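You operate a simulated robot arm through the tools that you are given. There is no shell and no other tool. Be economical: measure what you need, move in short steps, check, and stop when the job is done.

The job below is to be done with a simulated two-armed robot. You get a single attempt, and the scene is never put back.

TASK
Pick up the brown prop block with one hand, pass it to the other hand and put it on the plywood sheet top. Set down upright: brown prop block.

It is judged by the outcome, as a careful person would: the job done as asked, and still so three seconds after it is handed in. It fails if anything else is knocked over, pushed out of place, dropped, spilled or broken. Flat cloth is picked up by pressing the open fingertips on it (5 to 10 N) and closing them slowly along it; thin cloth reads only 2 to 8 mm in the jaws.

THE ROBOT
Two 7-joint arms with two-finger grippers on one trunk, on a base that drives. Base frame: it is fixed to the floor where the robot stands at the start and does not move with it; the origin is under the middle of the robot, x ahead of it, y to its left, z up. Lengths are in m, angles in degrees, forces in N, time in s.
The left shoulder is at the start at [0.078, 0.151, 0.888], the right one opposite. With the tool pointing down near the work surface each hand reaches from about 0.1 to 0.74 m from the robot's upright axis, wherever it stands, measured 20 degrees to its own side. Places, roughly: plywood sheet top [-2.6, 0.4, 0.7]. Payload 2.54 kg a hand.
Tool frame (each hand has its own): the origin (TCP) lies between the finger pads and is the grasp point; the fingertips stand 0.03 m ahead of it; z points along the fingers, y is the line along which they close. The gripper opens to 0.116 m. The gripper's body begins 0.095 m behind the TCP.
Orientation is that of the tool frame in the base frame, as a unit quaternion [x, y, z, w]. With the fingers straight down and closing along the base's y, the tool's x points along the base's -x, its y along +y and its z along -z.

THE INTERFACE
- The arms move only by the tool nudge_tool. It takes "left_increments", "right_increments" or both (then of equal length, played together; a hand with none holds still); each is a list of rows, each a list of 7 numbers: the shift along the base's x, y, z in m, then the turn, a rotation vector about the base's x, y, z in degrees, then the opening in per cent of the stroke, from 0 (shut) to 100 (fully open). In form: [[dx, dy, dz, wx, wy, wz, jaw], ...]. A call has 1 to 12 rows; each row shifts and turns the commanded pose from where the row before left it. Rows are played at 5 a second. More than 0.05 m and 8.6 degrees between two rows, or a gripper value outside its range, and nothing of the call is played. Where a pose cannot be reached the arm comes as near as it can. A force on the tool above 40 N (or 10 N above the force at the start of the call, whichever is more), or a blocked arm, ends the call early, and 0.2 s more pass. Each finger travels about 0.072 m/s and halts on what it meets, pressing with about 26 N; the grip force reading is that of the motor and also rises with nothing between the fingers. The clock runs only during rows and for 0.2 s after the last one: add rows that do not move to give the fingers time. The reply holds the time, the measured pose of the TCP, the force on the tool along the base axes, the opening and the grip force, in the units named above and with some noise, with the torque about the TCP (base axes, N m) and any sound that the robot's microphone picked up.
- Cameras (640 x 400 px; columns grow to the right, rows downward): "scene" is now at [0.1522, -0.0266, 0.9794]; the picture's right is [-0.37, -0.93, 0.00], its down [-0.71, 0.28, -0.64] and it looks along [0.60, -0.24, -0.77] (base axes); focal length 276 px, centre (320, 200). "left" rides on the left gripper at [0.069, 0.015, -0.122] in its tool frame; the picture's right is [-0.21, 0.98, 0.00], its down [-0.83, -0.18, -0.53] and it looks along [-0.52, -0.11, 0.85] (tool axes); focal length 251 px, centre (320, 200). "right" rides on the right gripper at [0.069, -0.015, -0.122] in its tool frame; the picture's right is [0.21, 0.98, 0.00], its down [-0.83, 0.18, -0.53] and it looks along [-0.52, 0.11, 0.85] (tool axes); focal length 251 px, centre (320, 200). There is no depth. A picture from a camera that has moved, and an enlarged one, comes with that camera's place and axes in the base frame and with its lens. The place of the scene camera against the robot may be out by one fixed shift of up to 0.018 m in any direction.
- grab_frame(camera): a new picture of that camera. It takes no simulated time.
- slide_trunk(by): slides the trunk up (or, below 0, down) by that many m; the arms and the scene camera ride with it, the base frame stays. It gives what a move gives, with no picture.
- drive_base(legs): drives the robot by 1 to 6 legs, each [ahead, left, turn to the left] in m, m and degrees, along the robot's own axes; the way and the turn of a leg run together, so that a leg with both is an arc; at most 1.5 m and 180 degrees a leg. The arms and the cameras ride along, it lands a little off, and it stops where it bumps. It gives what a move gives.
- aim_head(pan, tilt): turns the head with the scene camera to pan (to the left, within 80 degrees either way) and tilt (down, from -29 to 69), counted from straight ahead of the robot. It gives what a move gives.
- inspect(camera, box): a new picture of the part [left, top, right, bottom] of that camera's present view, enlarged. It takes no simulated time.
- close_job(): hands the job in; it is judged then, once.

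Go step by step. Nothing tells you exact positions but the pictures and the camera data: compare them with the known pose of the tool, close in by small moves and look again before you grip or let go. The budget is 120 turns and 92 pictures, counting those below and the enlarged ones. Unless the task says otherwise, let go and move clear before handing in, and close with one line.

The tools are called after "Emit:" as name(argument=value, ...) on one line, values as JSON. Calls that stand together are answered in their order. nudge_tool: Moves the arms, as the interface text tells. Its arguments: {"type":"object","properties":{"left_increments":{"type":"array"},"right_increments":{"type":"array"}},"required":[]} The other tools are called the same way: slide_trunk (by) slides the trunk up or down; drive_base (legs) drives the base; aim_head (pan, tilt) turns the head that bears the scene camera; grab_frame (camera) takes a picture; inspect (camera, box) takes an enlarged picture of a part of a camera's view; close_job () hands the job in.

At the start:

```text
time_s: 0.0
left_position: [0.4825, 0.0039, 0.6053]
left_tcp_rot: [0.0, 1.0, 0.0, 0.0]
left_wrist_force: [0.1, 0.2, 0.2]
left_moment: [0.0, 0.0, 0.01]
left_gripper_width: 0.1159
left_gripper_force: 0.1
right_position: [0.3141, -0.3643, 0.5746]
right_tcp_rot: [-0.002, 1.0, 0.0, 0.001]
right_wrist_force: [0.5, -0.3, 0.6]
right_moment: [0.0, 0.03, -0.02]
right_gripper_width: 0.1158
right_gripper_force: 0.0
trunk travel left (down, up): [-0.125, 0.164]
robot x, y, heading: [0.0016, -0.0021, -0.1]
head pan, tilt: [-21.6, 50.1]
```

scene: 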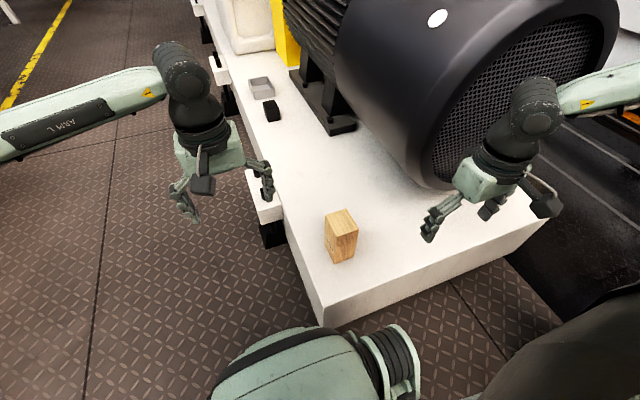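
right: 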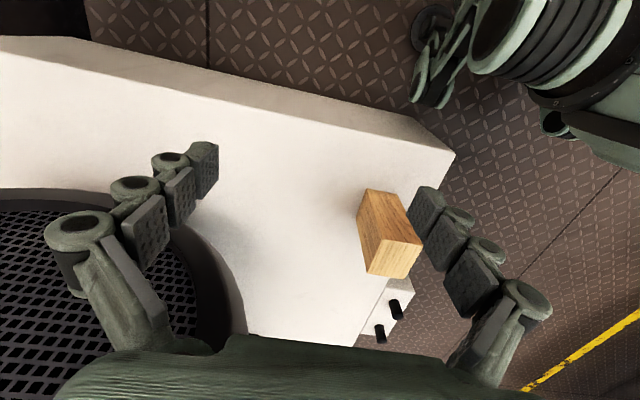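
left: 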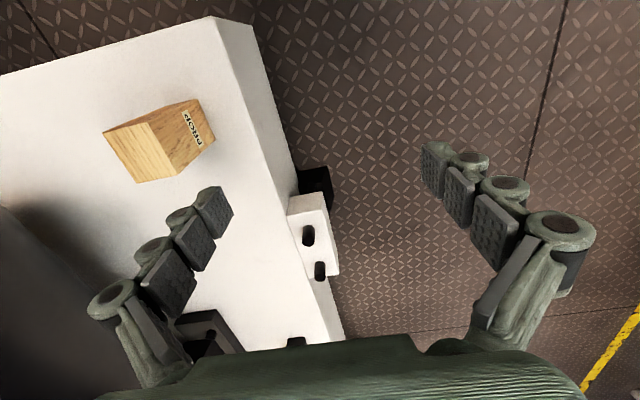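

The brown block stands near the near-left corner of a white machine plinth, between the two hands. I'll look closer to locate it.

Emit:
inspect(camera="scene", box=[290, 180, 390, 280])

Emit:
inspect(camera="left", box=[80, 70, 260, 220])

Emit:
inspect(camera="right", box=[330, 160, 470, 300])

```text
4.00 times, centred on (340, 230) of scene
camera zoom: at [0.1522, -0.0266, 0.9794], right [-0.37, -0.93, 0.0], down [-0.71, 0.28, -0.64], along [0.6, -0.24, -0.77], focal length 1104 px, centre (240, 80)
```

zoom: 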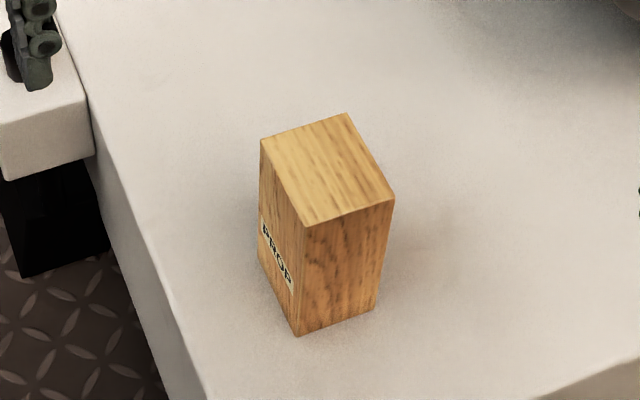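

```text
2.67 times, centred on (170, 145) of left
camera zoom: at [0.4141, 0.0175, 0.727], right [0.21, 0.98, 0.0], down [0.83, -0.18, 0.53], along [0.52, -0.11, -0.85], focal length 670 px, centre (720, 347)
```

zoom: 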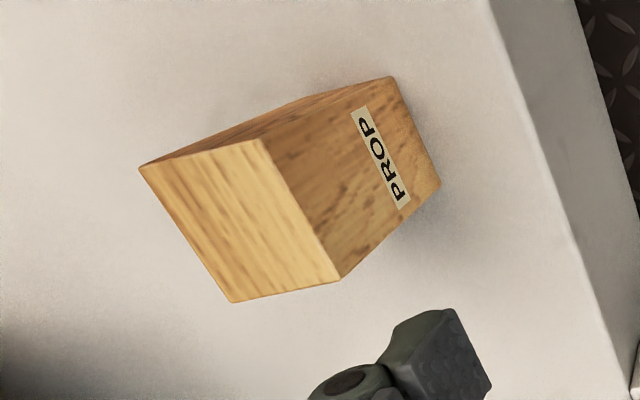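

```text
2.86 times, centred on (400, 230) of right
camera zoom: at [0.2448, -0.3796, 0.6962], right [-0.22, 0.98, 0.0], down [0.83, 0.18, 0.53], along [0.52, 0.12, -0.85], focal length 718 px, centre (91, 114)
```

zoom: 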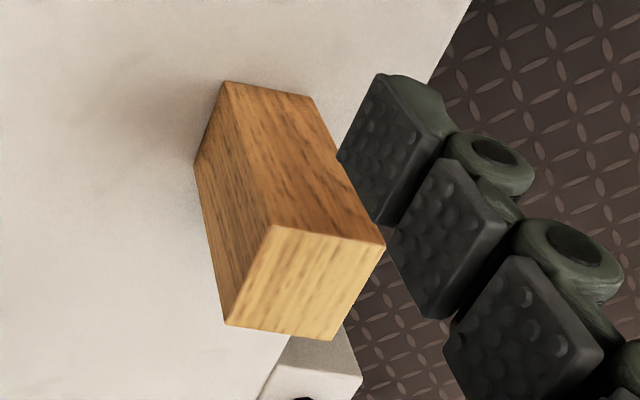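

The block is about 0.068 x 0.057 x 0.135 m and sits square to the base axes. Its centre is near (0.482, -0.219), with its top at about z 0.437. I'll move the right hand above it and the left hand aside.

Emit:
nudge_tool(right_increments=[[0.034, 0.029, 0, 0, 0, 0, 100], [0.034, 0.029, 0, 0, 0, 0, 100], [0.034, 0.029, 0, 0, 0, 0, 100], [0.034, 0.029, 0, 0, 0, 0, 100], [0.032, 0.029, 0, 0, 0, 0, 100], [0, 0, -0.03, 0, 0, 0, 100], [0, 0, 0, 0, 0, 0, 100]], left_increments=[[0, 0.035, 0, 0, 0, 0, 100], [0, 0.035, 0, 0, 0, 0, 100], [0, 0.035, 0, 0, 0, 0, 100], [0, 0.035, 0, 0, 0, 0, 100], [0, 0.02, 0, 0, 0, 0, 100], [0, 0, 0, 0, 0, 0, 100], [0, 0, 0, 0, 0, 0, 100]])

Emit:
grab_frame(camera="right")

Emit:
grab_frame(camera="scene")

```text
time_s: 1.6
left_position: [0.4809, 0.1625, 0.6044]
left_tcp_rot: [0.0, 1.0, 0.0, -0.001]
left_wrist_force: [-0.1, -0.3, 0.5]
left_moment: [-0.01, -0.01, -0.01]
left_gripper_width: 0.116
left_gripper_force: 0.0
right_position: [0.4809, -0.2193, 0.5428]
right_tcp_rot: [0.0, 1.0, -0.001, 0.0]
right_wrist_force: [-0.5, -0.6, -0.3]
right_moment: [-0.01, 0.01, 0.03]
right_gripper_width: 0.1161
right_gripper_force: 0.1
trunk travel left (down, up): [-0.125, 0.164]
robot x, y, heading: [0.0014, 0.0012, -0.0]
head pan, tilt: [-21.6, 50.1]
```

```text
85 pictures are left
camera right: at [0.4116, -0.2339, 0.6657], right [-0.22, 0.98, 0.0], down [0.83, 0.18, 0.53], along [0.52, 0.11, -0.85], focal length 251 px, centre (320, 200)
```

right: 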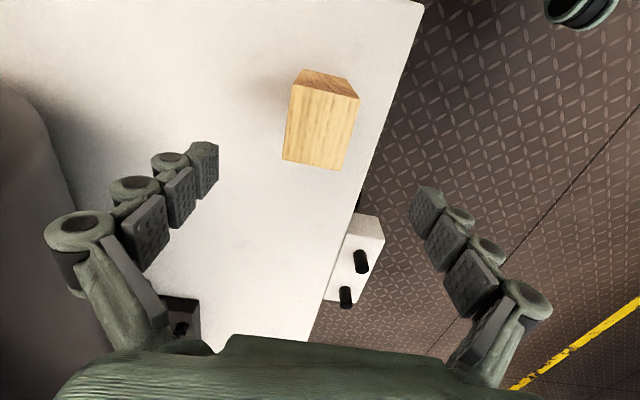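

```text
84 pictures are left
camera scene: at [0.1522, -0.0267, 0.9794], right [-0.37, -0.93, 0.0], down [-0.71, 0.28, -0.64], along [0.6, -0.24, -0.77], focal length 276 px, centre (320, 200)
```

scene: 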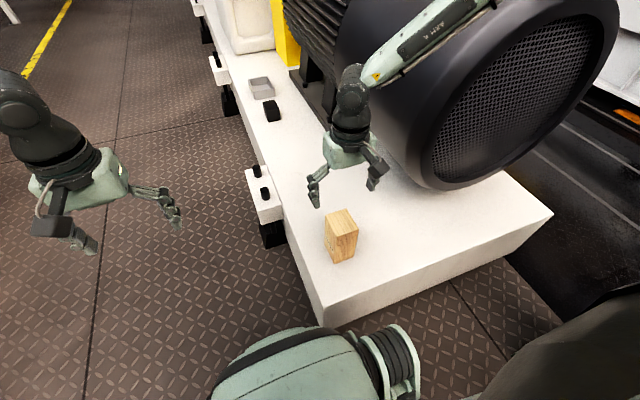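

The right hand is centred over the block, now at about (0.479, -0.2215). I'll lower it and close.

Emit:
nudge_tool(right_increments=[[-0.002, -0.002, -0.03, 0, 0, 0, 100], [0, 0, -0.03, 0, 0, 0, 100], [0, 0, -0.03, 0, 0, 0, 100], [0, 0, -0.03, 0, 0, 0, 100], [0, 0, -0.01, 0, 0, 0, 100], [0, 0, 0, 0, 0, 0, 100]])

Emit:
grab_frame(camera="right")

Emit:
grab_frame(camera="scene")

```text
time_s: 3.0
left_position: [0.4809, 0.1624, 0.6046]
left_tcp_rot: [0.0, 1.0, 0.0, 0.0]
left_wrist_force: [-0.1, 0.2, 0.3]
left_moment: [0.01, -0.02, -0.03]
left_gripper_width: 0.1159
left_gripper_force: 0.0
right_position: [0.4604, -0.251, 0.4668]
right_tcp_rot: [-0.001, 1.0, 0.002, 0.0]
right_wrist_force: [0.3, 0.5, -0.5]
right_moment: [-0.02, 0.03, 0.03]
right_gripper_width: 0.1161
right_gripper_force: 0.1
right hand out of reach, approached as far as the arm can: row 2, 3, 4, 5
trunk travel left (down, up): [-0.125, 0.164]
robot x, y, heading: [0.0014, 0.0025, -0.2]
head pan, tilt: [-21.6, 50.1]
```

```text
83 pictures are left
camera right: at [0.39, -0.2665, 0.5886], right [-0.22, 0.98, 0.0], down [0.83, 0.18, 0.53], along [0.52, 0.12, -0.85], focal length 251 px, centre (320, 200)
```

right: 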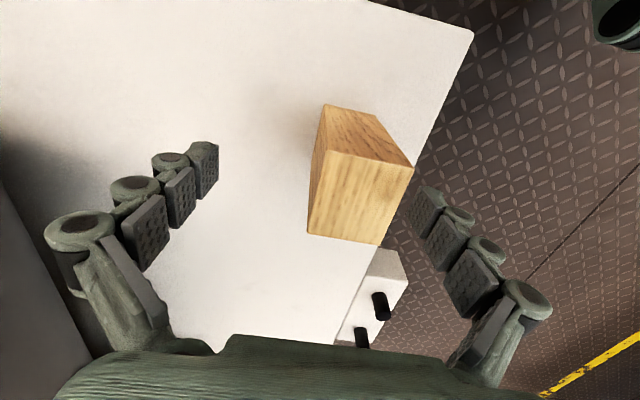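

```text
82 pictures are left
camera scene: at [0.1522, -0.0266, 0.9794], right [-0.37, -0.93, 0.0], down [-0.71, 0.28, -0.64], along [0.6, -0.24, -0.77], focal length 276 px, centre (320, 200)
```

scene: 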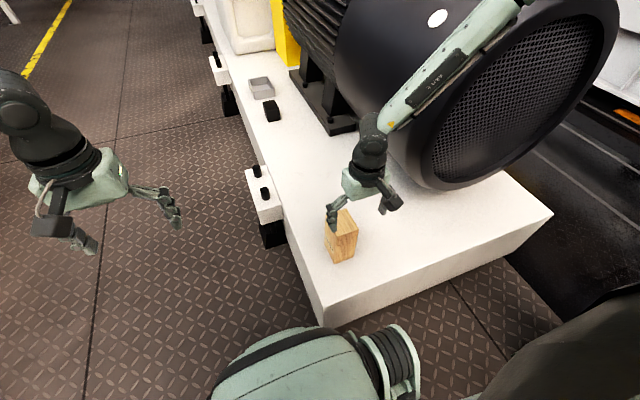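

The arm ran out of reach downwards. I'll raise the hand, then lower the trunk and try again.

Emit:
nudge_tool(right_increments=[[0, 0, 0.03, 0, 0, 0, 100], [0, 0, 0.03, 0, 0, 0, 100], [0, 0, 0.03, 0, 0, 0, 100], [0, 0, 0.04, 0, 0, 0, 100], [0, 0, 0, 0, 0, 0, 100]])

```text
time_s: 4.2
left_position: [0.4807, 0.1623, 0.6049]
left_tcp_rot: [0.0, 1.0, 0.0, 0.0]
left_wrist_force: [-0.8, -1.1, -0.1]
left_moment: [0.02, 0.02, -0.03]
left_gripper_width: 0.1159
left_gripper_force: 0.0
right_position: [0.4586, -0.2512, 0.5984]
right_tcp_rot: [0.0, 1.0, 0.0, -0.001]
right_wrist_force: [-0.4, -0.4, 0.2]
right_moment: [0.01, 0.0, 0.01]
right_gripper_width: 0.116
right_gripper_force: 0.0
trunk travel left (down, up): [-0.125, 0.164]
robot x, y, heading: [0.0008, -0.0021, 0.2]
head pan, tilt: [-21.6, 50.1]
```

Emit:
slide_trunk(by=-0.115)

Emit:
grab_frame(camera="right")

```text
time_s: 5.7
left_position: [0.4813, 0.1624, 0.4894]
left_tcp_rot: [0.001, 1.0, 0.001, 0.0]
left_wrist_force: [-0.1, 0.0, 0.0]
left_moment: [-0.03, 0.0, 0.02]
left_gripper_width: 0.1158
left_gripper_force: 0.0
right_position: [0.4589, -0.251, 0.4818]
right_tcp_rot: [-0.001, 1.0, 0.001, 0.0]
right_wrist_force: [0.5, -1.1, 0.0]
right_moment: [0.01, -0.01, -0.04]
right_gripper_width: 0.1159
right_gripper_force: 0.1
trunk travel left (down, up): [-0.01, 0.279]
robot x, y, heading: [-0.001, -0.0012, 0.0]
head pan, tilt: [-21.6, 50.1]
```

```text
81 pictures are left
camera right: at [0.3901, -0.2659, 0.6044], right [-0.22, 0.98, 0.0], down [0.83, 0.18, 0.53], along [0.52, 0.12, -0.85], focal length 251 px, centre (320, 200)
```

right: 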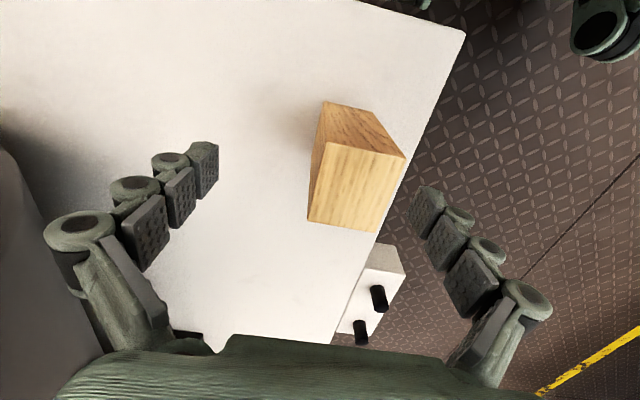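

Emit:
nudge_tool(right_increments=[[0.01, 0.015, 0.01, 0, 0, 0, 100], [0.011, 0.015, 0, 0, 0, 0, 100], [0, 0, -0.02, 0, 0, 0, 100], [0, 0, -0.02, 0, 0, 0, 100], [0, 0, -0.02, 0, 0, 0, 100], [0, 0, -0.02, 0, 0, 0, 100], [0, 0, 0, 0, 0, 0, 100]])

Emit:
grab_frame(camera="right")

Emit:
grab_frame(camera="scene")

```text
time_s: 7.3
left_position: [0.4821, 0.1614, 0.4901]
left_tcp_rot: [0.0, 1.0, 0.0, 0.0]
left_wrist_force: [0.2, -0.4, 0.2]
left_moment: [0.0, -0.04, -0.01]
left_gripper_width: 0.1161
left_gripper_force: 0.1
right_position: [0.4816, -0.2221, 0.4123]
right_tcp_rot: [0.0, 1.0, 0.0, 0.0]
right_wrist_force: [-0.3, -0.3, -0.1]
right_moment: [-0.03, 0.0, -0.04]
right_gripper_width: 0.1159
right_gripper_force: 0.1
trunk travel left (down, up): [-0.01, 0.279]
robot x, y, heading: [-0.0007, -0.0028, -0.1]
head pan, tilt: [-21.6, 50.1]
```

```text
80 pictures are left
camera right: at [0.4117, -0.2367, 0.5341], right [-0.22, 0.98, 0.0], down [0.83, 0.18, 0.53], along [0.52, 0.11, -0.85], focal length 251 px, centre (320, 200)
```

right: 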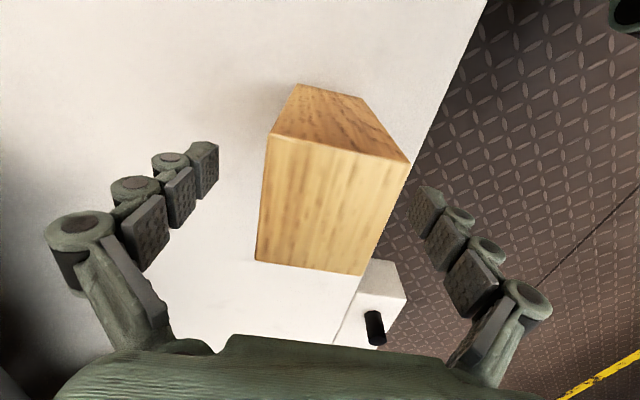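

```text
79 pictures are left
camera scene: at [0.1522, -0.0267, 0.8644], right [-0.37, -0.93, 0.0], down [-0.71, 0.28, -0.64], along [0.6, -0.24, -0.77], focal length 276 px, centre (320, 200)
```

scene: 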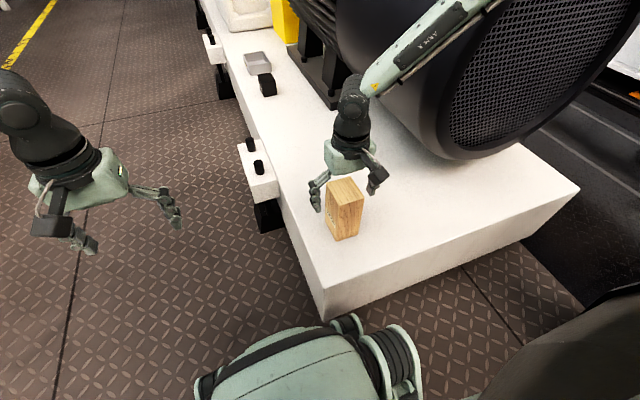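

The block is between the fingers and centred, so I'm closing now.

Emit:
nudge_tool(right_increments=[[-0.002, 0.001, 0, 0, 0, 0, 70], [0, 0, 0, 0, 0, 0, 30], [0, 0, 0, 0, 0, 0, 30], [0, 0, 0, 0, 0, 0, 30], [0, 0, 0, 0, 0, 0, 30]])

```text
time_s: 8.5
left_position: [0.4805, 0.1625, 0.4897]
left_tcp_rot: [0.0, 1.0, 0.0, 0.0]
left_wrist_force: [0.1, 0.0, -0.4]
left_moment: [-0.02, -0.02, -0.02]
left_gripper_width: 0.1158
left_gripper_force: 0.1
right_position: [0.4795, -0.2199, 0.4134]
right_tcp_rot: [-0.001, 1.0, -0.001, 0.0]
right_wrist_force: [0.8, 1.0, 1.6]
right_moment: [0.08, 0.01, -0.01]
right_gripper_width: 0.0596
right_gripper_force: 25.8
trunk travel left (down, up): [-0.01, 0.279]
robot x, y, heading: [0.0004, 0.0004, 0.1]
head pan, tilt: [-21.6, 50.1]
```

The right hand has gripped it at 0.0596 m. I'll lift it.

Emit:
nudge_tool(right_increments=[[0, 0, 0.02, 0, 0, 0, 20], [0, 0, 0.03, 0, 0, 0, 20], [0, 0, 0.03, 0, 0, 0, 20], [0, 0, 0.03, 0, 0, 0, 20], [0, 0, 0.03, 0, 0, 0, 20], [0, 0, 0, 0, 0, 0, 20]])

Emit:
slide_trunk(by=0.115)

Emit:
grab_frame(camera="scene")

Emit:
grab_frame(camera="right")

```text
time_s: 9.9
left_position: [0.4805, 0.1625, 0.4904]
left_tcp_rot: [0.0, 1.0, 0.0, 0.001]
left_wrist_force: [0.0, -1.0, -1.1]
left_moment: [0.0, 0.03, 0.01]
left_gripper_width: 0.1159
left_gripper_force: 0.0
right_position: [0.4791, -0.2182, 0.5506]
right_tcp_rot: [-0.001, 1.0, 0.001, 0.0]
right_wrist_force: [0.5, 0.1, -3.0]
right_moment: [-0.01, 0.01, 0.02]
right_gripper_width: 0.0595
right_gripper_force: 26.4
trunk travel left (down, up): [-0.01, 0.279]
robot x, y, heading: [0.0016, -0.0011, 0.3]
head pan, tilt: [-21.6, 50.1]
```

```text
time_s: 11.3
left_position: [0.4807, 0.1619, 0.6034]
left_tcp_rot: [0.0, 1.0, -0.001, 0.0]
left_wrist_force: [0.2, 0.2, 0.2]
left_moment: [0.02, -0.01, -0.02]
left_gripper_width: 0.1161
left_gripper_force: 0.0
right_position: [0.4793, -0.2184, 0.6668]
right_tcp_rot: [0.0, 1.0, -0.001, 0.0]
right_wrist_force: [-0.5, -0.2, -1.9]
right_moment: [0.02, 0.04, 0.03]
right_gripper_width: 0.0592
right_gripper_force: 25.8
trunk travel left (down, up): [-0.125, 0.164]
robot x, y, heading: [0.0013, -0.0007, 0.0]
head pan, tilt: [-21.6, 50.1]
```

```text
78 pictures are left
camera scene: at [0.1525, -0.0267, 0.9792], right [-0.37, -0.93, 0.0], down [-0.71, 0.28, -0.64], along [0.6, -0.24, -0.77], focal length 276 px, centre (320, 200)
```

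scene: 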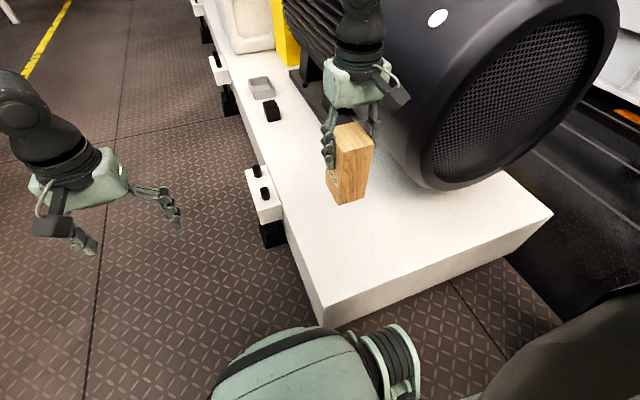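

```text
77 pictures are left
camera right: at [0.4094, -0.2336, 0.7884], right [-0.22, 0.98, 0.0], down [0.83, 0.18, 0.53], along [0.52, 0.12, -0.85], focal length 251 px, centre (320, 200)
```

right: 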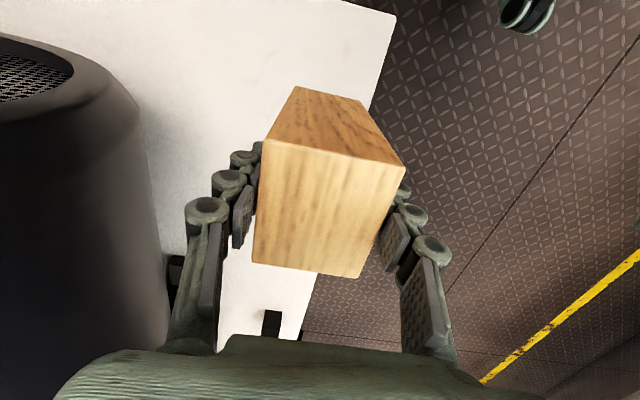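

The block is lifted and secure. Next I'll turn the left hand so its fingers point toward -y, ready for a side-on handover, and bring the block toward the middle.

Emit:
nudge_tool(left_increments=[[-0.005, 0.01, 0.01, 0, 0, 8.2, 100], [-0.005, 0.01, 0.01, 0, 0, 8.2, 100], [-0.005, 0.01, 0.01, 0, 0, 8.2, 100], [-0.005, 0.01, 0.01, 0, 0, 8.2, 100], [-0.005, 0.01, 0, 0, 0, 8.2, 100], [-0.005, 0.01, 0, 0, 0, 8.2, 100], [-0.005, 0.01, 0, 0, 0, 8.2, 100], [-0.005, 0.01, 0, 0, 0, 8.2, 100], [0, 0, 0, 0, 0, 8.2, 100], [0, 0, 0, 0, 0, 8.2, 100], [0, 0, 0, 0, 0, 8, 100], [0, 0, 0, 0, 0, 0, 100]])

Emit:
grab_frame(camera="scene")

```text
time_s: 13.9
left_position: [0.441, 0.2431, 0.6448]
left_tcp_rot: [0.707, -0.707, 0.0, 0.0]
left_wrist_force: [0.1, 0.1, 0.3]
left_moment: [-0.03, -0.03, 0.02]
left_gripper_width: 0.1159
left_gripper_force: 0.0
right_position: [0.4792, -0.2176, 0.6664]
right_tcp_rot: [-0.001, 1.0, 0.0, 0.0]
right_wrist_force: [0.6, 0.2, -2.8]
right_moment: [-0.01, 0.0, 0.04]
right_gripper_width: 0.0594
right_gripper_force: 26.9
trunk travel left (down, up): [-0.125, 0.164]
robot x, y, heading: [-0.0018, 0.0009, -0.0]
head pan, tilt: [-21.6, 50.1]
```

```text
76 pictures are left
camera scene: at [0.1524, -0.0267, 0.9793], right [-0.37, -0.93, 0.0], down [-0.71, 0.28, -0.64], along [0.6, -0.24, -0.77], focal length 276 px, centre (320, 200)
```

scene: 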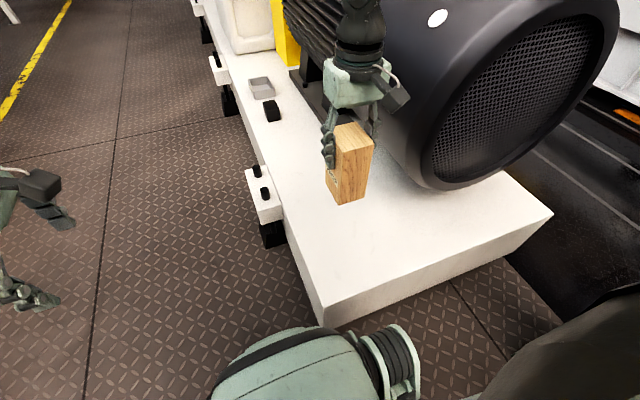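

Yaw worked. Now I'll tilt the left fingers up toward -y and raise the block a little.

Emit:
nudge_tool(left_increments=[[0, 0, 0, -8.2, 0, 0, 100], [0, 0, 0, -8.2, 0, 0, 100], [0, 0, 0, -8.2, 0, 0, 100], [0, 0, 0, -8.2, 0, 0, 100], [0, 0, 0, -8.2, 0, 0, 100], [0, 0, 0, -8.2, 0, 0, 100], [0, 0, 0, -8.2, 0, 0, 100], [0, 0, 0, -8.2, 0, 0, 100], [0, 0, 0, -8.2, 0, 0, 100], [0, 0, 0, 0, 0, 0, 100]])

Emit:
nudge_tool(right_increments=[[-0.01, 0.03, 0.01, 0, 0, 0, 20], [-0.01, 0.03, 0.01, 0, 0, 0, 20], [-0.01, 0.03, 0.01, 0, 0, 0, 20], [0, 0.03, 0.01, 0, 0, 0, 20], [0, 0.03, 0.01, 0, 0, 0, 20], [0, 0, 0, 0, 0, 0, 20]])

Emit:
aim_head(pan=5, tilt=40)

Emit:
grab_frame(camera="scene")

Emit:
grab_frame(camera="left")

```text
time_s: 16.1
left_position: [0.4412, 0.2418, 0.6432]
left_tcp_rot: [0.565, -0.565, 0.425, 0.425]
left_wrist_force: [-0.5, 0.4, 0.1]
left_moment: [0.03, 0.02, -0.01]
left_gripper_width: 0.1158
left_gripper_force: 0.2
right_position: [0.4793, -0.2173, 0.6663]
right_tcp_rot: [-0.001, 1.0, 0.0, 0.0]
right_wrist_force: [0.1, 0.0, -2.6]
right_moment: [0.01, 0.01, -0.03]
right_gripper_width: 0.0592
right_gripper_force: 26.2
trunk travel left (down, up): [-0.125, 0.164]
robot x, y, heading: [-0.0026, -0.0024, -0.1]
head pan, tilt: [-21.6, 50.1]
```

```text
time_s: 17.5
left_position: [0.4401, 0.2413, 0.6431]
left_tcp_rot: [0.565, -0.565, 0.424, 0.425]
left_wrist_force: [0.2, -0.1, 0.9]
left_moment: [-0.01, -0.01, -0.01]
left_gripper_width: 0.1159
left_gripper_force: 0.1
right_position: [0.4475, -0.0677, 0.7161]
right_tcp_rot: [0.0, 1.0, 0.0, 0.0]
right_wrist_force: [-0.3, -0.8, -2.9]
right_moment: [-0.01, -0.01, -0.04]
right_gripper_width: 0.0591
right_gripper_force: 25.9
trunk travel left (down, up): [-0.125, 0.164]
robot x, y, heading: [-0.0001, 0.0012, -0.4]
head pan, tilt: [-21.6, 50.1]
```

```text
time_s: 18.4
left_position: [0.44, 0.2416, 0.6425]
left_tcp_rot: [0.566, -0.565, 0.424, 0.425]
left_wrist_force: [-0.2, 0.2, -0.2]
left_moment: [-0.04, -0.01, 0.01]
left_gripper_width: 0.1163
left_gripper_force: 0.2
right_position: [0.447, -0.0687, 0.7154]
right_tcp_rot: [0.0, 1.0, 0.0, 0.0]
right_wrist_force: [0.8, 0.2, -3.0]
right_moment: [0.03, 0.0, 0.02]
right_gripper_width: 0.0594
right_gripper_force: 26.5
trunk travel left (down, up): [-0.125, 0.164]
robot x, y, heading: [-0.002, 0.0008, 0.2]
head pan, tilt: [5.0, 40.0]
```

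```text
75 pictures are left
camera scene: at [0.1655, 0.009, 0.9936], right [0.09, -1.0, 0.0], down [-0.64, -0.06, -0.77], along [0.76, 0.07, -0.64], focal length 276 px, centre (320, 200)
```

scene: 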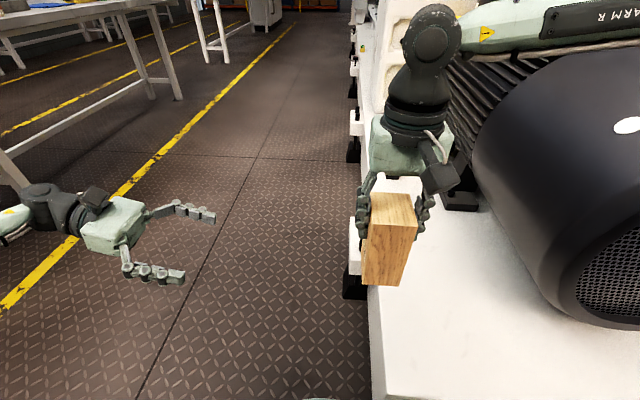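

```text
74 pictures are left
camera left: at [0.4271, 0.34, 0.7437], right [-0.98, 0.06, -0.21], down [0.18, 0.74, -0.64], along [0.11, -0.67, -0.74], focal length 251 px, centre (320, 200)
```

left: 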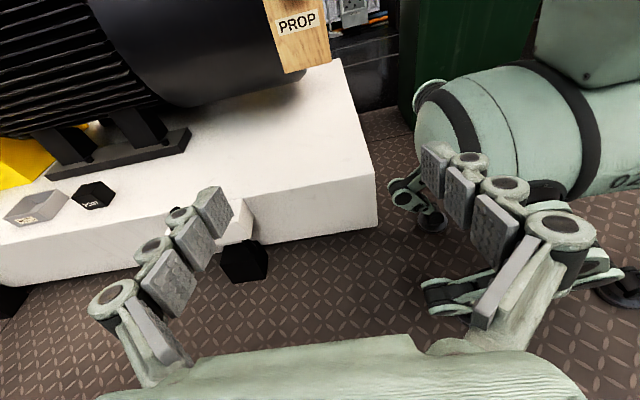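

The left fingers point along -y, tilted about 16° down. I'll move them closer at grip height in the lower part of the block.

Emit:
nudge_tool(left_increments=[[0.004, -0.035, 0, 0, 0, 0, 100], [0.003, -0.035, -0.002, 0, 0, 0, 100], [0, -0.035, 0, 0, 0, 0, 100], [0, -0.035, 0, 0, 0, 0, 100], [0, -0.03, 0, 0, 0, 0, 100], [0, -0.01, 0, 0, 0, 0, 100], [0, 0, 0, 0, 0, 0, 100]])

Emit:
grab_frame(camera="scene")

Emit:
grab_frame(camera="left")

Emit:
grab_frame(camera="right")

```text
time_s: 20.0
left_position: [0.4475, 0.0613, 0.6405]
left_tcp_rot: [-0.565, 0.566, -0.424, -0.425]
left_wrist_force: [0.7, 0.3, 0.2]
left_moment: [0.02, 0.01, 0.0]
left_gripper_width: 0.116
left_gripper_force: 0.0
right_position: [0.4484, -0.0679, 0.7172]
right_tcp_rot: [-0.001, 1.0, 0.0, 0.0]
right_wrist_force: [-0.1, -0.3, -3.1]
right_moment: [-0.03, 0.05, 0.01]
right_gripper_width: 0.0595
right_gripper_force: 25.9
trunk travel left (down, up): [-0.125, 0.164]
robot x, y, heading: [-0.0056, 0.0001, -0.0]
head pan, tilt: [5.0, 40.0]
```

```text
73 pictures are left
camera scene: at [0.1656, 0.0091, 0.9937], right [0.09, -1.0, 0.0], down [-0.64, -0.06, -0.77], along [0.76, 0.07, -0.64], focal length 276 px, centre (320, 200)
```

scene: 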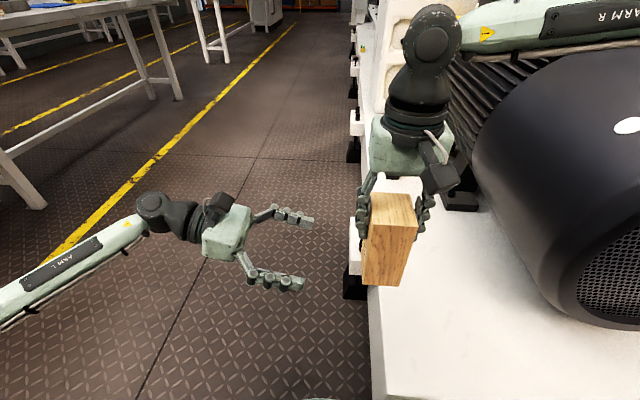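

```text
72 pictures are left
camera left: at [0.4334, 0.1593, 0.7412], right [-0.98, 0.06, -0.21], down [0.18, 0.74, -0.64], along [0.11, -0.67, -0.74], focal length 251 px, centre (320, 200)
```

left: 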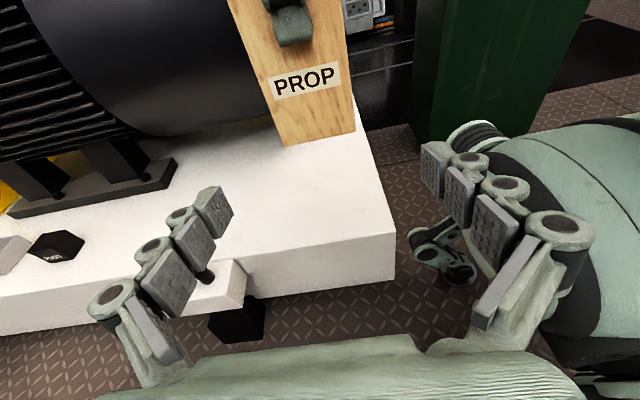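

```text
71 pictures are left
camera right: at [0.3779, -0.0837, 0.8388], right [-0.22, 0.98, 0.0], down [0.83, 0.18, 0.53], along [0.52, 0.12, -0.85], focal length 251 px, centre (320, 200)
```

right: 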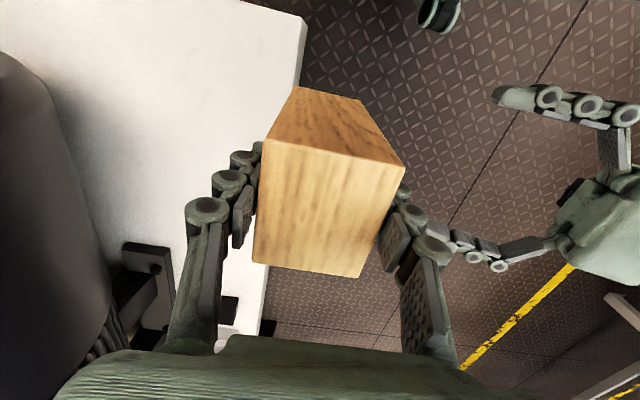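

The geometry agrees: block centre x is about 0.447 and its bottom is at about z 0.604. I'll advance the open left fingers around it.

Emit:
nudge_tool(left_increments=[[0, -0.025, 0, 0, 0, 0, 100], [0, -0.025, 0, 0, 0, 0, 100], [0, -0.025, 0, 0, 0, 0, 100], [0, -0.02, 0, 0, 0, 0, 100], [0, -0.015, 0, 0, 0, 0, 100], [0, -0.006, 0, 0, 0, 0, 100], [0, 0, 0, 0, 0, 0, 100]])

Emit:
grab_frame(camera="scene")

Emit:
grab_frame(camera="left")

```text
time_s: 21.6
left_position: [0.4484, -0.0544, 0.6419]
left_tcp_rot: [-0.565, 0.565, -0.424, -0.425]
left_wrist_force: [-0.3, -0.7, 0.6]
left_moment: [-0.02, -0.02, -0.01]
left_gripper_width: 0.1159
left_gripper_force: 0.0
right_position: [0.4485, -0.0688, 0.7162]
right_tcp_rot: [0.0, 1.0, 0.0, 0.0]
right_wrist_force: [-1.0, -0.9, -3.4]
right_moment: [-0.02, -0.01, -0.01]
right_gripper_width: 0.0594
right_gripper_force: 25.9
trunk travel left (down, up): [-0.125, 0.164]
robot x, y, heading: [0.0017, 0.0024, 0.1]
head pan, tilt: [5.0, 40.0]
```

```text
70 pictures are left
camera scene: at [0.1656, 0.0091, 0.9937], right [0.09, -1.0, 0.0], down [-0.64, -0.06, -0.77], along [0.76, 0.07, -0.64], focal length 276 px, centre (320, 200)
```

scene: 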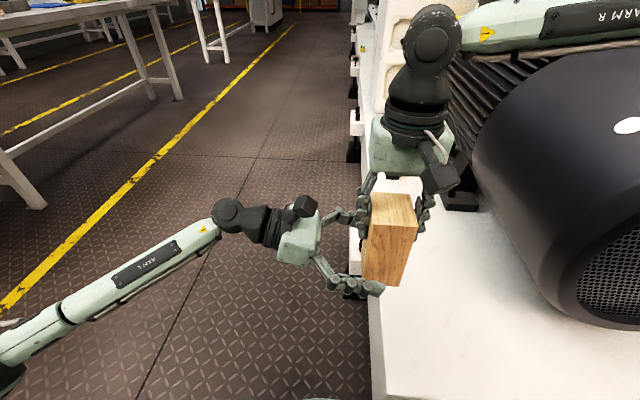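

```text
69 pictures are left
camera left: at [0.4339, 0.0429, 0.7426], right [-0.98, 0.06, -0.21], down [0.18, 0.74, -0.64], along [0.11, -0.67, -0.74], focal length 251 px, centre (320, 200)
```

left: 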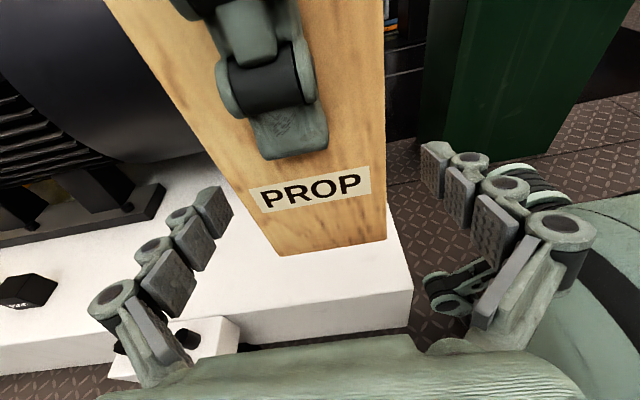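

The block is well centred between the left fingers. I'll close the left hand while the right holds.

Emit:
nudge_tool(left_increments=[[0, 0, 0, 0, 0, 0, 75], [0, 0, 0, 0, 0, 0, 60], [0, 0, 0, 0, 0, 0, 45], [0, 0, 0, 0, 0, 0, 25], [0, 0, 0, 0, 0, 0, 25], [0, 0, 0, 0, 0, 0, 25]])

Emit:
grab_frame(camera="left")

Emit:
grab_frame(camera="scene")

```text
time_s: 23.0
left_position: [0.4489, -0.0549, 0.6419]
left_tcp_rot: [0.566, -0.565, 0.425, 0.424]
left_wrist_force: [7.5, 1.0, -0.2]
left_moment: [-0.03, 0.14, 0.19]
left_gripper_width: 0.0694
left_gripper_force: 26.5
right_position: [0.4466, -0.0683, 0.717]
right_tcp_rot: [-0.001, 1.0, 0.0, -0.001]
right_wrist_force: [-6.9, -1.4, -2.4]
right_moment: [-0.06, 0.37, -0.15]
right_gripper_width: 0.0595
right_gripper_force: 26.0
trunk travel left (down, up): [-0.125, 0.164]
robot x, y, heading: [-0.0001, -0.0021, -0.0]
head pan, tilt: [5.0, 40.0]
```

```text
68 pictures are left
camera left: at [0.4344, 0.0433, 0.7426], right [-0.98, 0.06, -0.21], down [0.18, 0.74, -0.64], along [0.12, -0.67, -0.74], focal length 251 px, centre (320, 200)
```

left: 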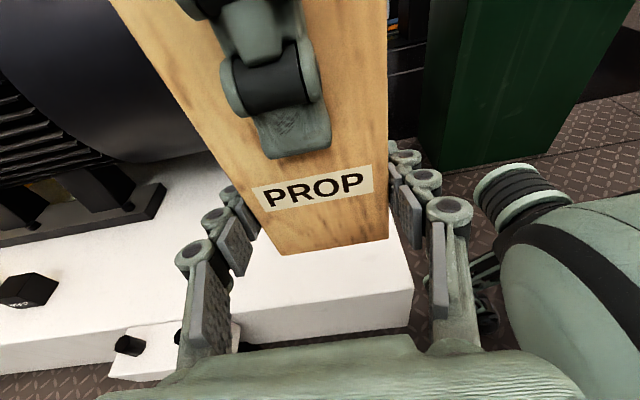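

```text
67 pictures are left
camera scene: at [0.1656, 0.0091, 0.9937], right [0.09, -1.0, 0.0], down [-0.64, -0.06, -0.77], along [0.76, 0.07, -0.64], focal length 276 px, centre (320, 200)
```

scene: 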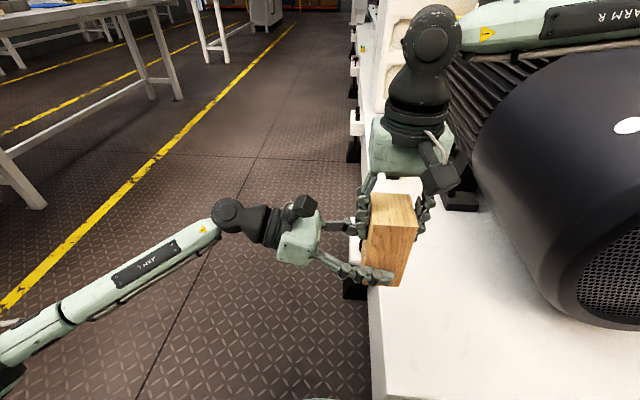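

The left hand grips at 0.069 m. I'll open the right hand and raise it clear.

Emit:
nudge_tool(right_increments=[[0, 0, 0, 0, 0, 0, 60], [0, 0, 0, 0, 0, 0, 85], [0, 0, 0, 0, 0, 0, 100], [0, 0, 0, 0, 0, 0, 100], [0, 0, 0.02, 0, 0, 0, 100], [0, 0, 0.03, 0, 0, 0, 100], [0, 0, 0.03, 0, 0, 0, 100], [0, 0, 0, 0, 0, 0, 100]])

Emit:
grab_frame(camera="scene")

Emit:
grab_frame(camera="left")

```text
time_s: 24.8
left_position: [0.4483, -0.0553, 0.6434]
left_tcp_rot: [-0.565, 0.566, -0.424, -0.425]
left_wrist_force: [0.8, 0.6, 0.4]
left_moment: [0.06, -0.01, 0.01]
left_gripper_width: 0.0697
left_gripper_force: 25.8
right_position: [0.4486, -0.0675, 0.7957]
right_tcp_rot: [0.0, 1.0, 0.0, 0.0]
right_wrist_force: [-0.3, 0.0, -1.0]
right_moment: [-0.01, -0.02, 0.01]
right_gripper_width: 0.1161
right_gripper_force: 0.0
trunk travel left (down, up): [-0.125, 0.164]
robot x, y, heading: [0.0027, 0.0018, 0.1]
head pan, tilt: [5.0, 40.0]
```

```text
66 pictures are left
camera scene: at [0.1655, 0.0091, 0.9937], right [0.09, -1.0, 0.0], down [-0.64, -0.06, -0.77], along [0.76, 0.07, -0.64], focal length 276 px, centre (320, 200)
```

scene: 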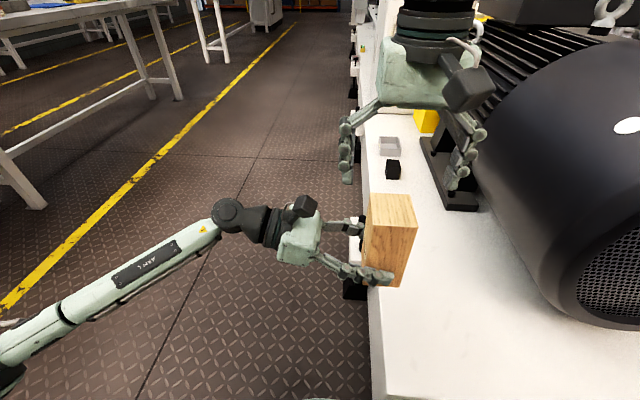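

```text
65 pictures are left
camera left: at [0.4339, 0.0431, 0.7425], right [-0.98, 0.06, -0.21], down [0.18, 0.74, -0.64], along [0.11, -0.67, -0.74], focal length 251 px, centre (320, 200)
```

left: 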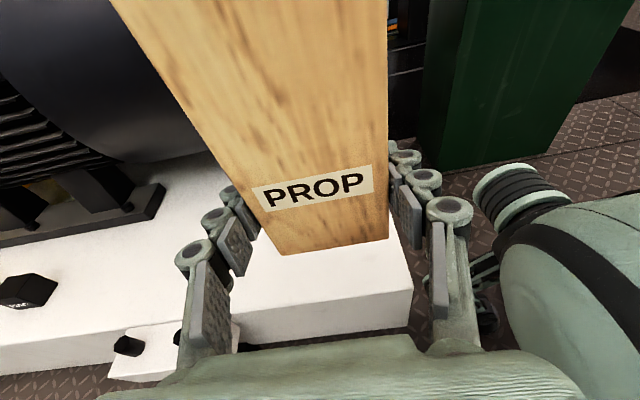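

The handover is done. I'll raise the right hand more and look around before driving.

Emit:
nudge_tool(right_increments=[[0, 0, 0.03, 0, 0, 0, 100], [0, -0.03, 0.01, 0, 0, 0, 80], [0, -0.03, 0, 0, 0, 0, 60], [0, -0.03, 0, 0, 0, 0, 40], [0, 0, 0, 0, 0, 0, 30]])

Emit:
aim_head(pan=80, tilt=20)

Emit:
grab_frame(camera="scene")

Emit:
aim_head(pan=-80, tilt=20)

Emit:
grab_frame(camera="scene")

```text
time_s: 26.0
left_position: [0.4465, -0.054, 0.6428]
left_tcp_rot: [0.566, -0.565, 0.425, 0.424]
left_wrist_force: [0.4, -0.3, 0.0]
left_moment: [0.07, 0.02, 0.0]
left_gripper_width: 0.0694
left_gripper_force: 25.6
right_position: [0.4488, -0.1581, 0.8345]
right_tcp_rot: [0.0, 1.0, 0.0, 0.0]
right_wrist_force: [0.3, -0.5, -0.5]
right_moment: [-0.03, -0.01, 0.01]
right_gripper_width: 0.0349
right_gripper_force: 0.1
trunk travel left (down, up): [-0.125, 0.164]
robot x, y, heading: [0.0004, 0.0018, 0.1]
head pan, tilt: [5.0, 40.0]
```

```text
time_s: 27.5
left_position: [0.4471, -0.0543, 0.6438]
left_tcp_rot: [0.566, -0.564, 0.426, 0.424]
left_wrist_force: [0.7, -0.4, -0.2]
left_moment: [0.03, -0.02, 0.0]
left_gripper_width: 0.0694
left_gripper_force: 26.0
right_position: [0.4494, -0.1591, 0.8361]
right_tcp_rot: [-0.001, 1.0, 0.0, 0.0]
right_wrist_force: [0.3, 0.1, -0.6]
right_moment: [-0.01, -0.03, 0.01]
right_gripper_width: 0.0348
right_gripper_force: 0.1
trunk travel left (down, up): [-0.125, 0.164]
robot x, y, heading: [-0.0024, 0.0026, 0.1]
head pan, tilt: [80.0, 20.0]
```

```text
64 pictures are left
camera scene: at [0.0971, 0.0934, 1.0251], right [0.98, -0.17, 0.0], down [-0.06, -0.34, -0.94], along [0.16, 0.93, -0.34], focal length 276 px, centre (320, 200)
```

scene: 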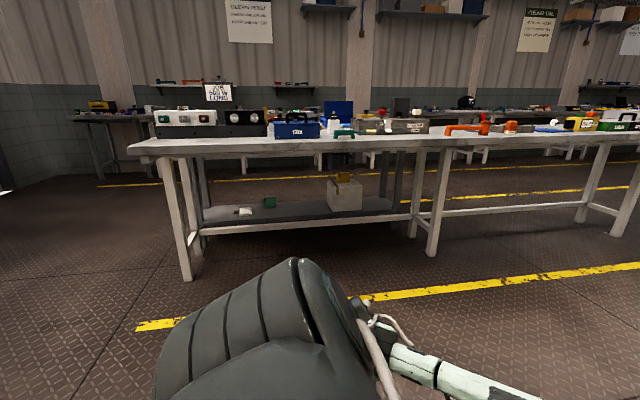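

```text
time_s: 30.0
left_position: [0.4464, -0.0543, 0.6435]
left_tcp_rot: [0.566, -0.566, 0.424, 0.424]
left_wrist_force: [-0.4, -0.8, 0.0]
left_moment: [0.04, -0.01, 0.01]
left_gripper_width: 0.0695
left_gripper_force: 26.1
right_position: [0.4487, -0.1594, 0.8356]
right_tcp_rot: [0.0, 1.0, 0.0, 0.0]
right_wrist_force: [0.0, -0.1, 0.2]
right_moment: [-0.05, -0.02, -0.01]
right_gripper_width: 0.0349
right_gripper_force: 0.0
trunk travel left (down, up): [-0.125, 0.164]
robot x, y, heading: [-0.0006, 0.0021, 0.2]
head pan, tilt: [-80.0, 20.0]
```

```text
63 pictures are left
camera scene: at [0.0971, -0.09, 1.0251], right [-0.98, -0.17, 0.0], down [-0.06, 0.34, -0.94], along [0.16, -0.93, -0.34], focal length 276 px, centre (320, 200)
```

scene: 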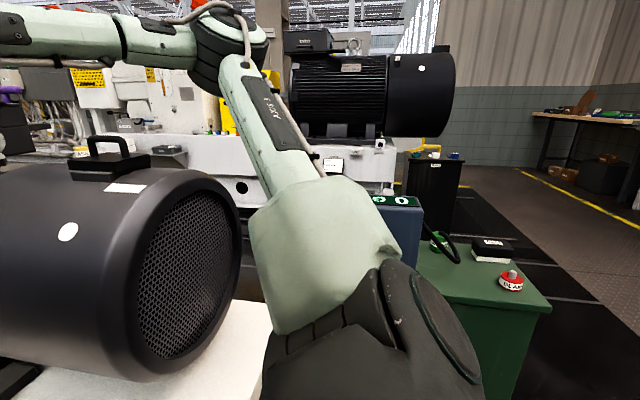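

The block is secure. There's a green cabinet to my right and a bench far to the left. I'll shift left, turn left 90°, and look toward the plywood.

Emit:
drive_base(legs=[[0, 0.4, 0], [0, 0, 90]])

Emit:
aim_head(pan=75, tilt=15)

Emit:
grab_frame(camera="scene")

Emit:
grab_frame(camera="left")

```text
time_s: 38.2
left_position: [0.068, 0.8445, 0.6432]
left_tcp_rot: [0.799, -0.012, 0.601, 0.009]
left_wrist_force: [0.1, -0.2, 0.2]
left_moment: [0.0, 0.05, -0.02]
left_gripper_width: 0.0696
left_gripper_force: 26.0
right_position: [0.1711, 0.844, 0.8347]
right_tcp_rot: [-0.697, 0.717, 0.001, 0.0]
right_wrist_force: [-0.3, 1.1, 0.4]
right_moment: [0.0, -0.01, 0.0]
right_gripper_width: 0.0348
right_gripper_force: 0.0
trunk travel left (down, up): [-0.125, 0.164]
robot x, y, heading: [0.0032, 0.402, 88.2]
head pan, tilt: [-80.0, 20.0]
```

```text
time_s: 40.6
left_position: [0.0678, 0.8459, 0.6426]
left_tcp_rot: [0.799, -0.011, 0.601, 0.008]
left_wrist_force: [-0.1, 0.4, -0.4]
left_moment: [-0.03, 0.05, 0.0]
left_gripper_width: 0.0694
left_gripper_force: 26.0
right_position: [0.171, 0.8434, 0.8356]
right_tcp_rot: [-0.697, 0.717, 0.0, 0.0]
right_wrist_force: [0.7, 0.1, 0.1]
right_moment: [-0.01, 0.02, -0.01]
right_gripper_width: 0.0348
right_gripper_force: 0.0
trunk travel left (down, up): [-0.125, 0.164]
robot x, y, heading: [0.0002, 0.3976, 88.2]
head pan, tilt: [75.0, 15.0]
```

```text
62 pictures are left
camera scene: at [-0.0746, 0.4964, 1.0332], right [0.29, 0.96, 0.0], down [0.25, -0.07, -0.97], along [-0.93, 0.28, -0.26], focal length 276 px, centre (320, 200)
```

scene: 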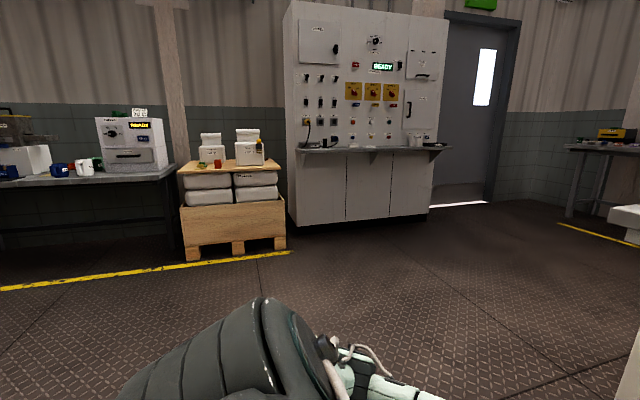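

```text
61 pictures are left
camera left: at [-0.0289, 0.8329, 0.7424], right [-0.09, -0.97, -0.21], down [-0.74, 0.2, -0.64], along [0.67, 0.09, -0.74], focal length 251 px, centre (320, 200)
```

left: 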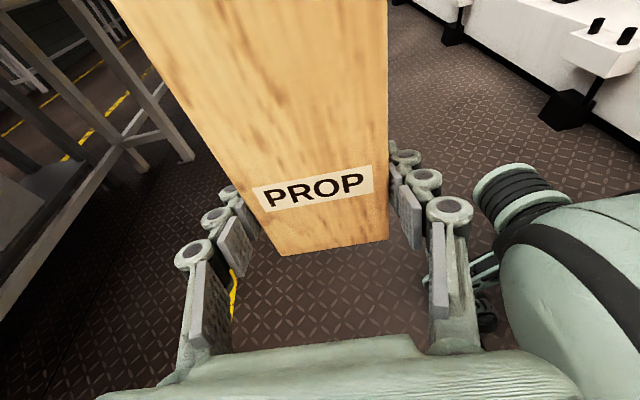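

The plywood sheet lies on stacked bins, with containers and small items on it. I'll turn to face it and drive part of the way.

Emit:
drive_base(legs=[[0, 0, 91], [1.35, 0, 0]])

Emit:
aim_head(pan=0, tilt=20)

Emit:
grab_frame(camera="scene")

```text
time_s: 51.4
left_position: [-1.7925, 0.482, 0.643]
left_tcp_rot: [0.572, 0.559, 0.43, -0.42]
left_wrist_force: [-0.8, 0.3, 0.3]
left_moment: [-0.03, 0.03, -0.03]
left_gripper_width: 0.0697
left_gripper_force: 25.4
right_position: [-1.7913, 0.5867, 0.8354]
right_tcp_rot: [1.0, -0.013, 0.0, 0.0]
right_wrist_force: [0.0, -0.3, -0.2]
right_moment: [0.01, 0.01, -0.01]
right_gripper_width: 0.0349
right_gripper_force: 0.0
trunk travel left (down, up): [-0.125, 0.164]
robot x, y, heading: [-1.3476, 0.4137, 178.5]
head pan, tilt: [75.0, 15.0]
```

```text
time_s: 52.8
left_position: [-1.7932, 0.4826, 0.6417]
left_tcp_rot: [0.572, 0.559, 0.43, -0.419]
left_wrist_force: [-0.1, -0.3, -0.9]
left_moment: [-0.05, 0.03, -0.02]
left_gripper_width: 0.0697
left_gripper_force: 25.9
right_position: [-1.7909, 0.5884, 0.8352]
right_tcp_rot: [1.0, -0.013, 0.0, 0.0]
right_wrist_force: [0.0, -0.5, 0.7]
right_moment: [-0.01, 0.02, -0.01]
right_gripper_width: 0.0348
right_gripper_force: 0.2
trunk travel left (down, up): [-0.125, 0.164]
robot x, y, heading: [-1.3464, 0.4177, 178.5]
head pan, tilt: [0.0, 20.0]
```

```text
60 pictures are left
camera scene: at [-1.4957, 0.4221, 1.0251], right [0.03, 1.0, 0.0], down [0.34, -0.01, -0.94], along [-0.94, 0.02, -0.34], focal length 276 px, centre (320, 200)
```

scene: 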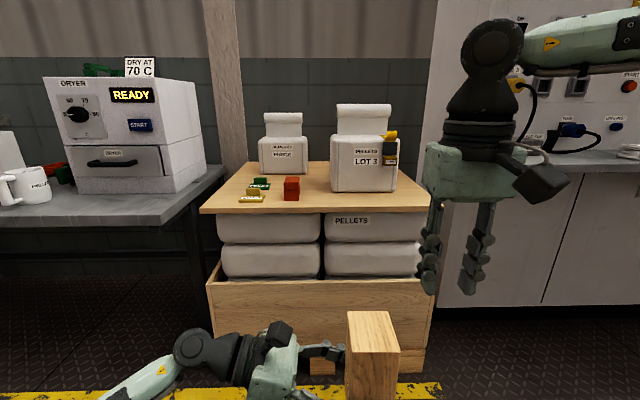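

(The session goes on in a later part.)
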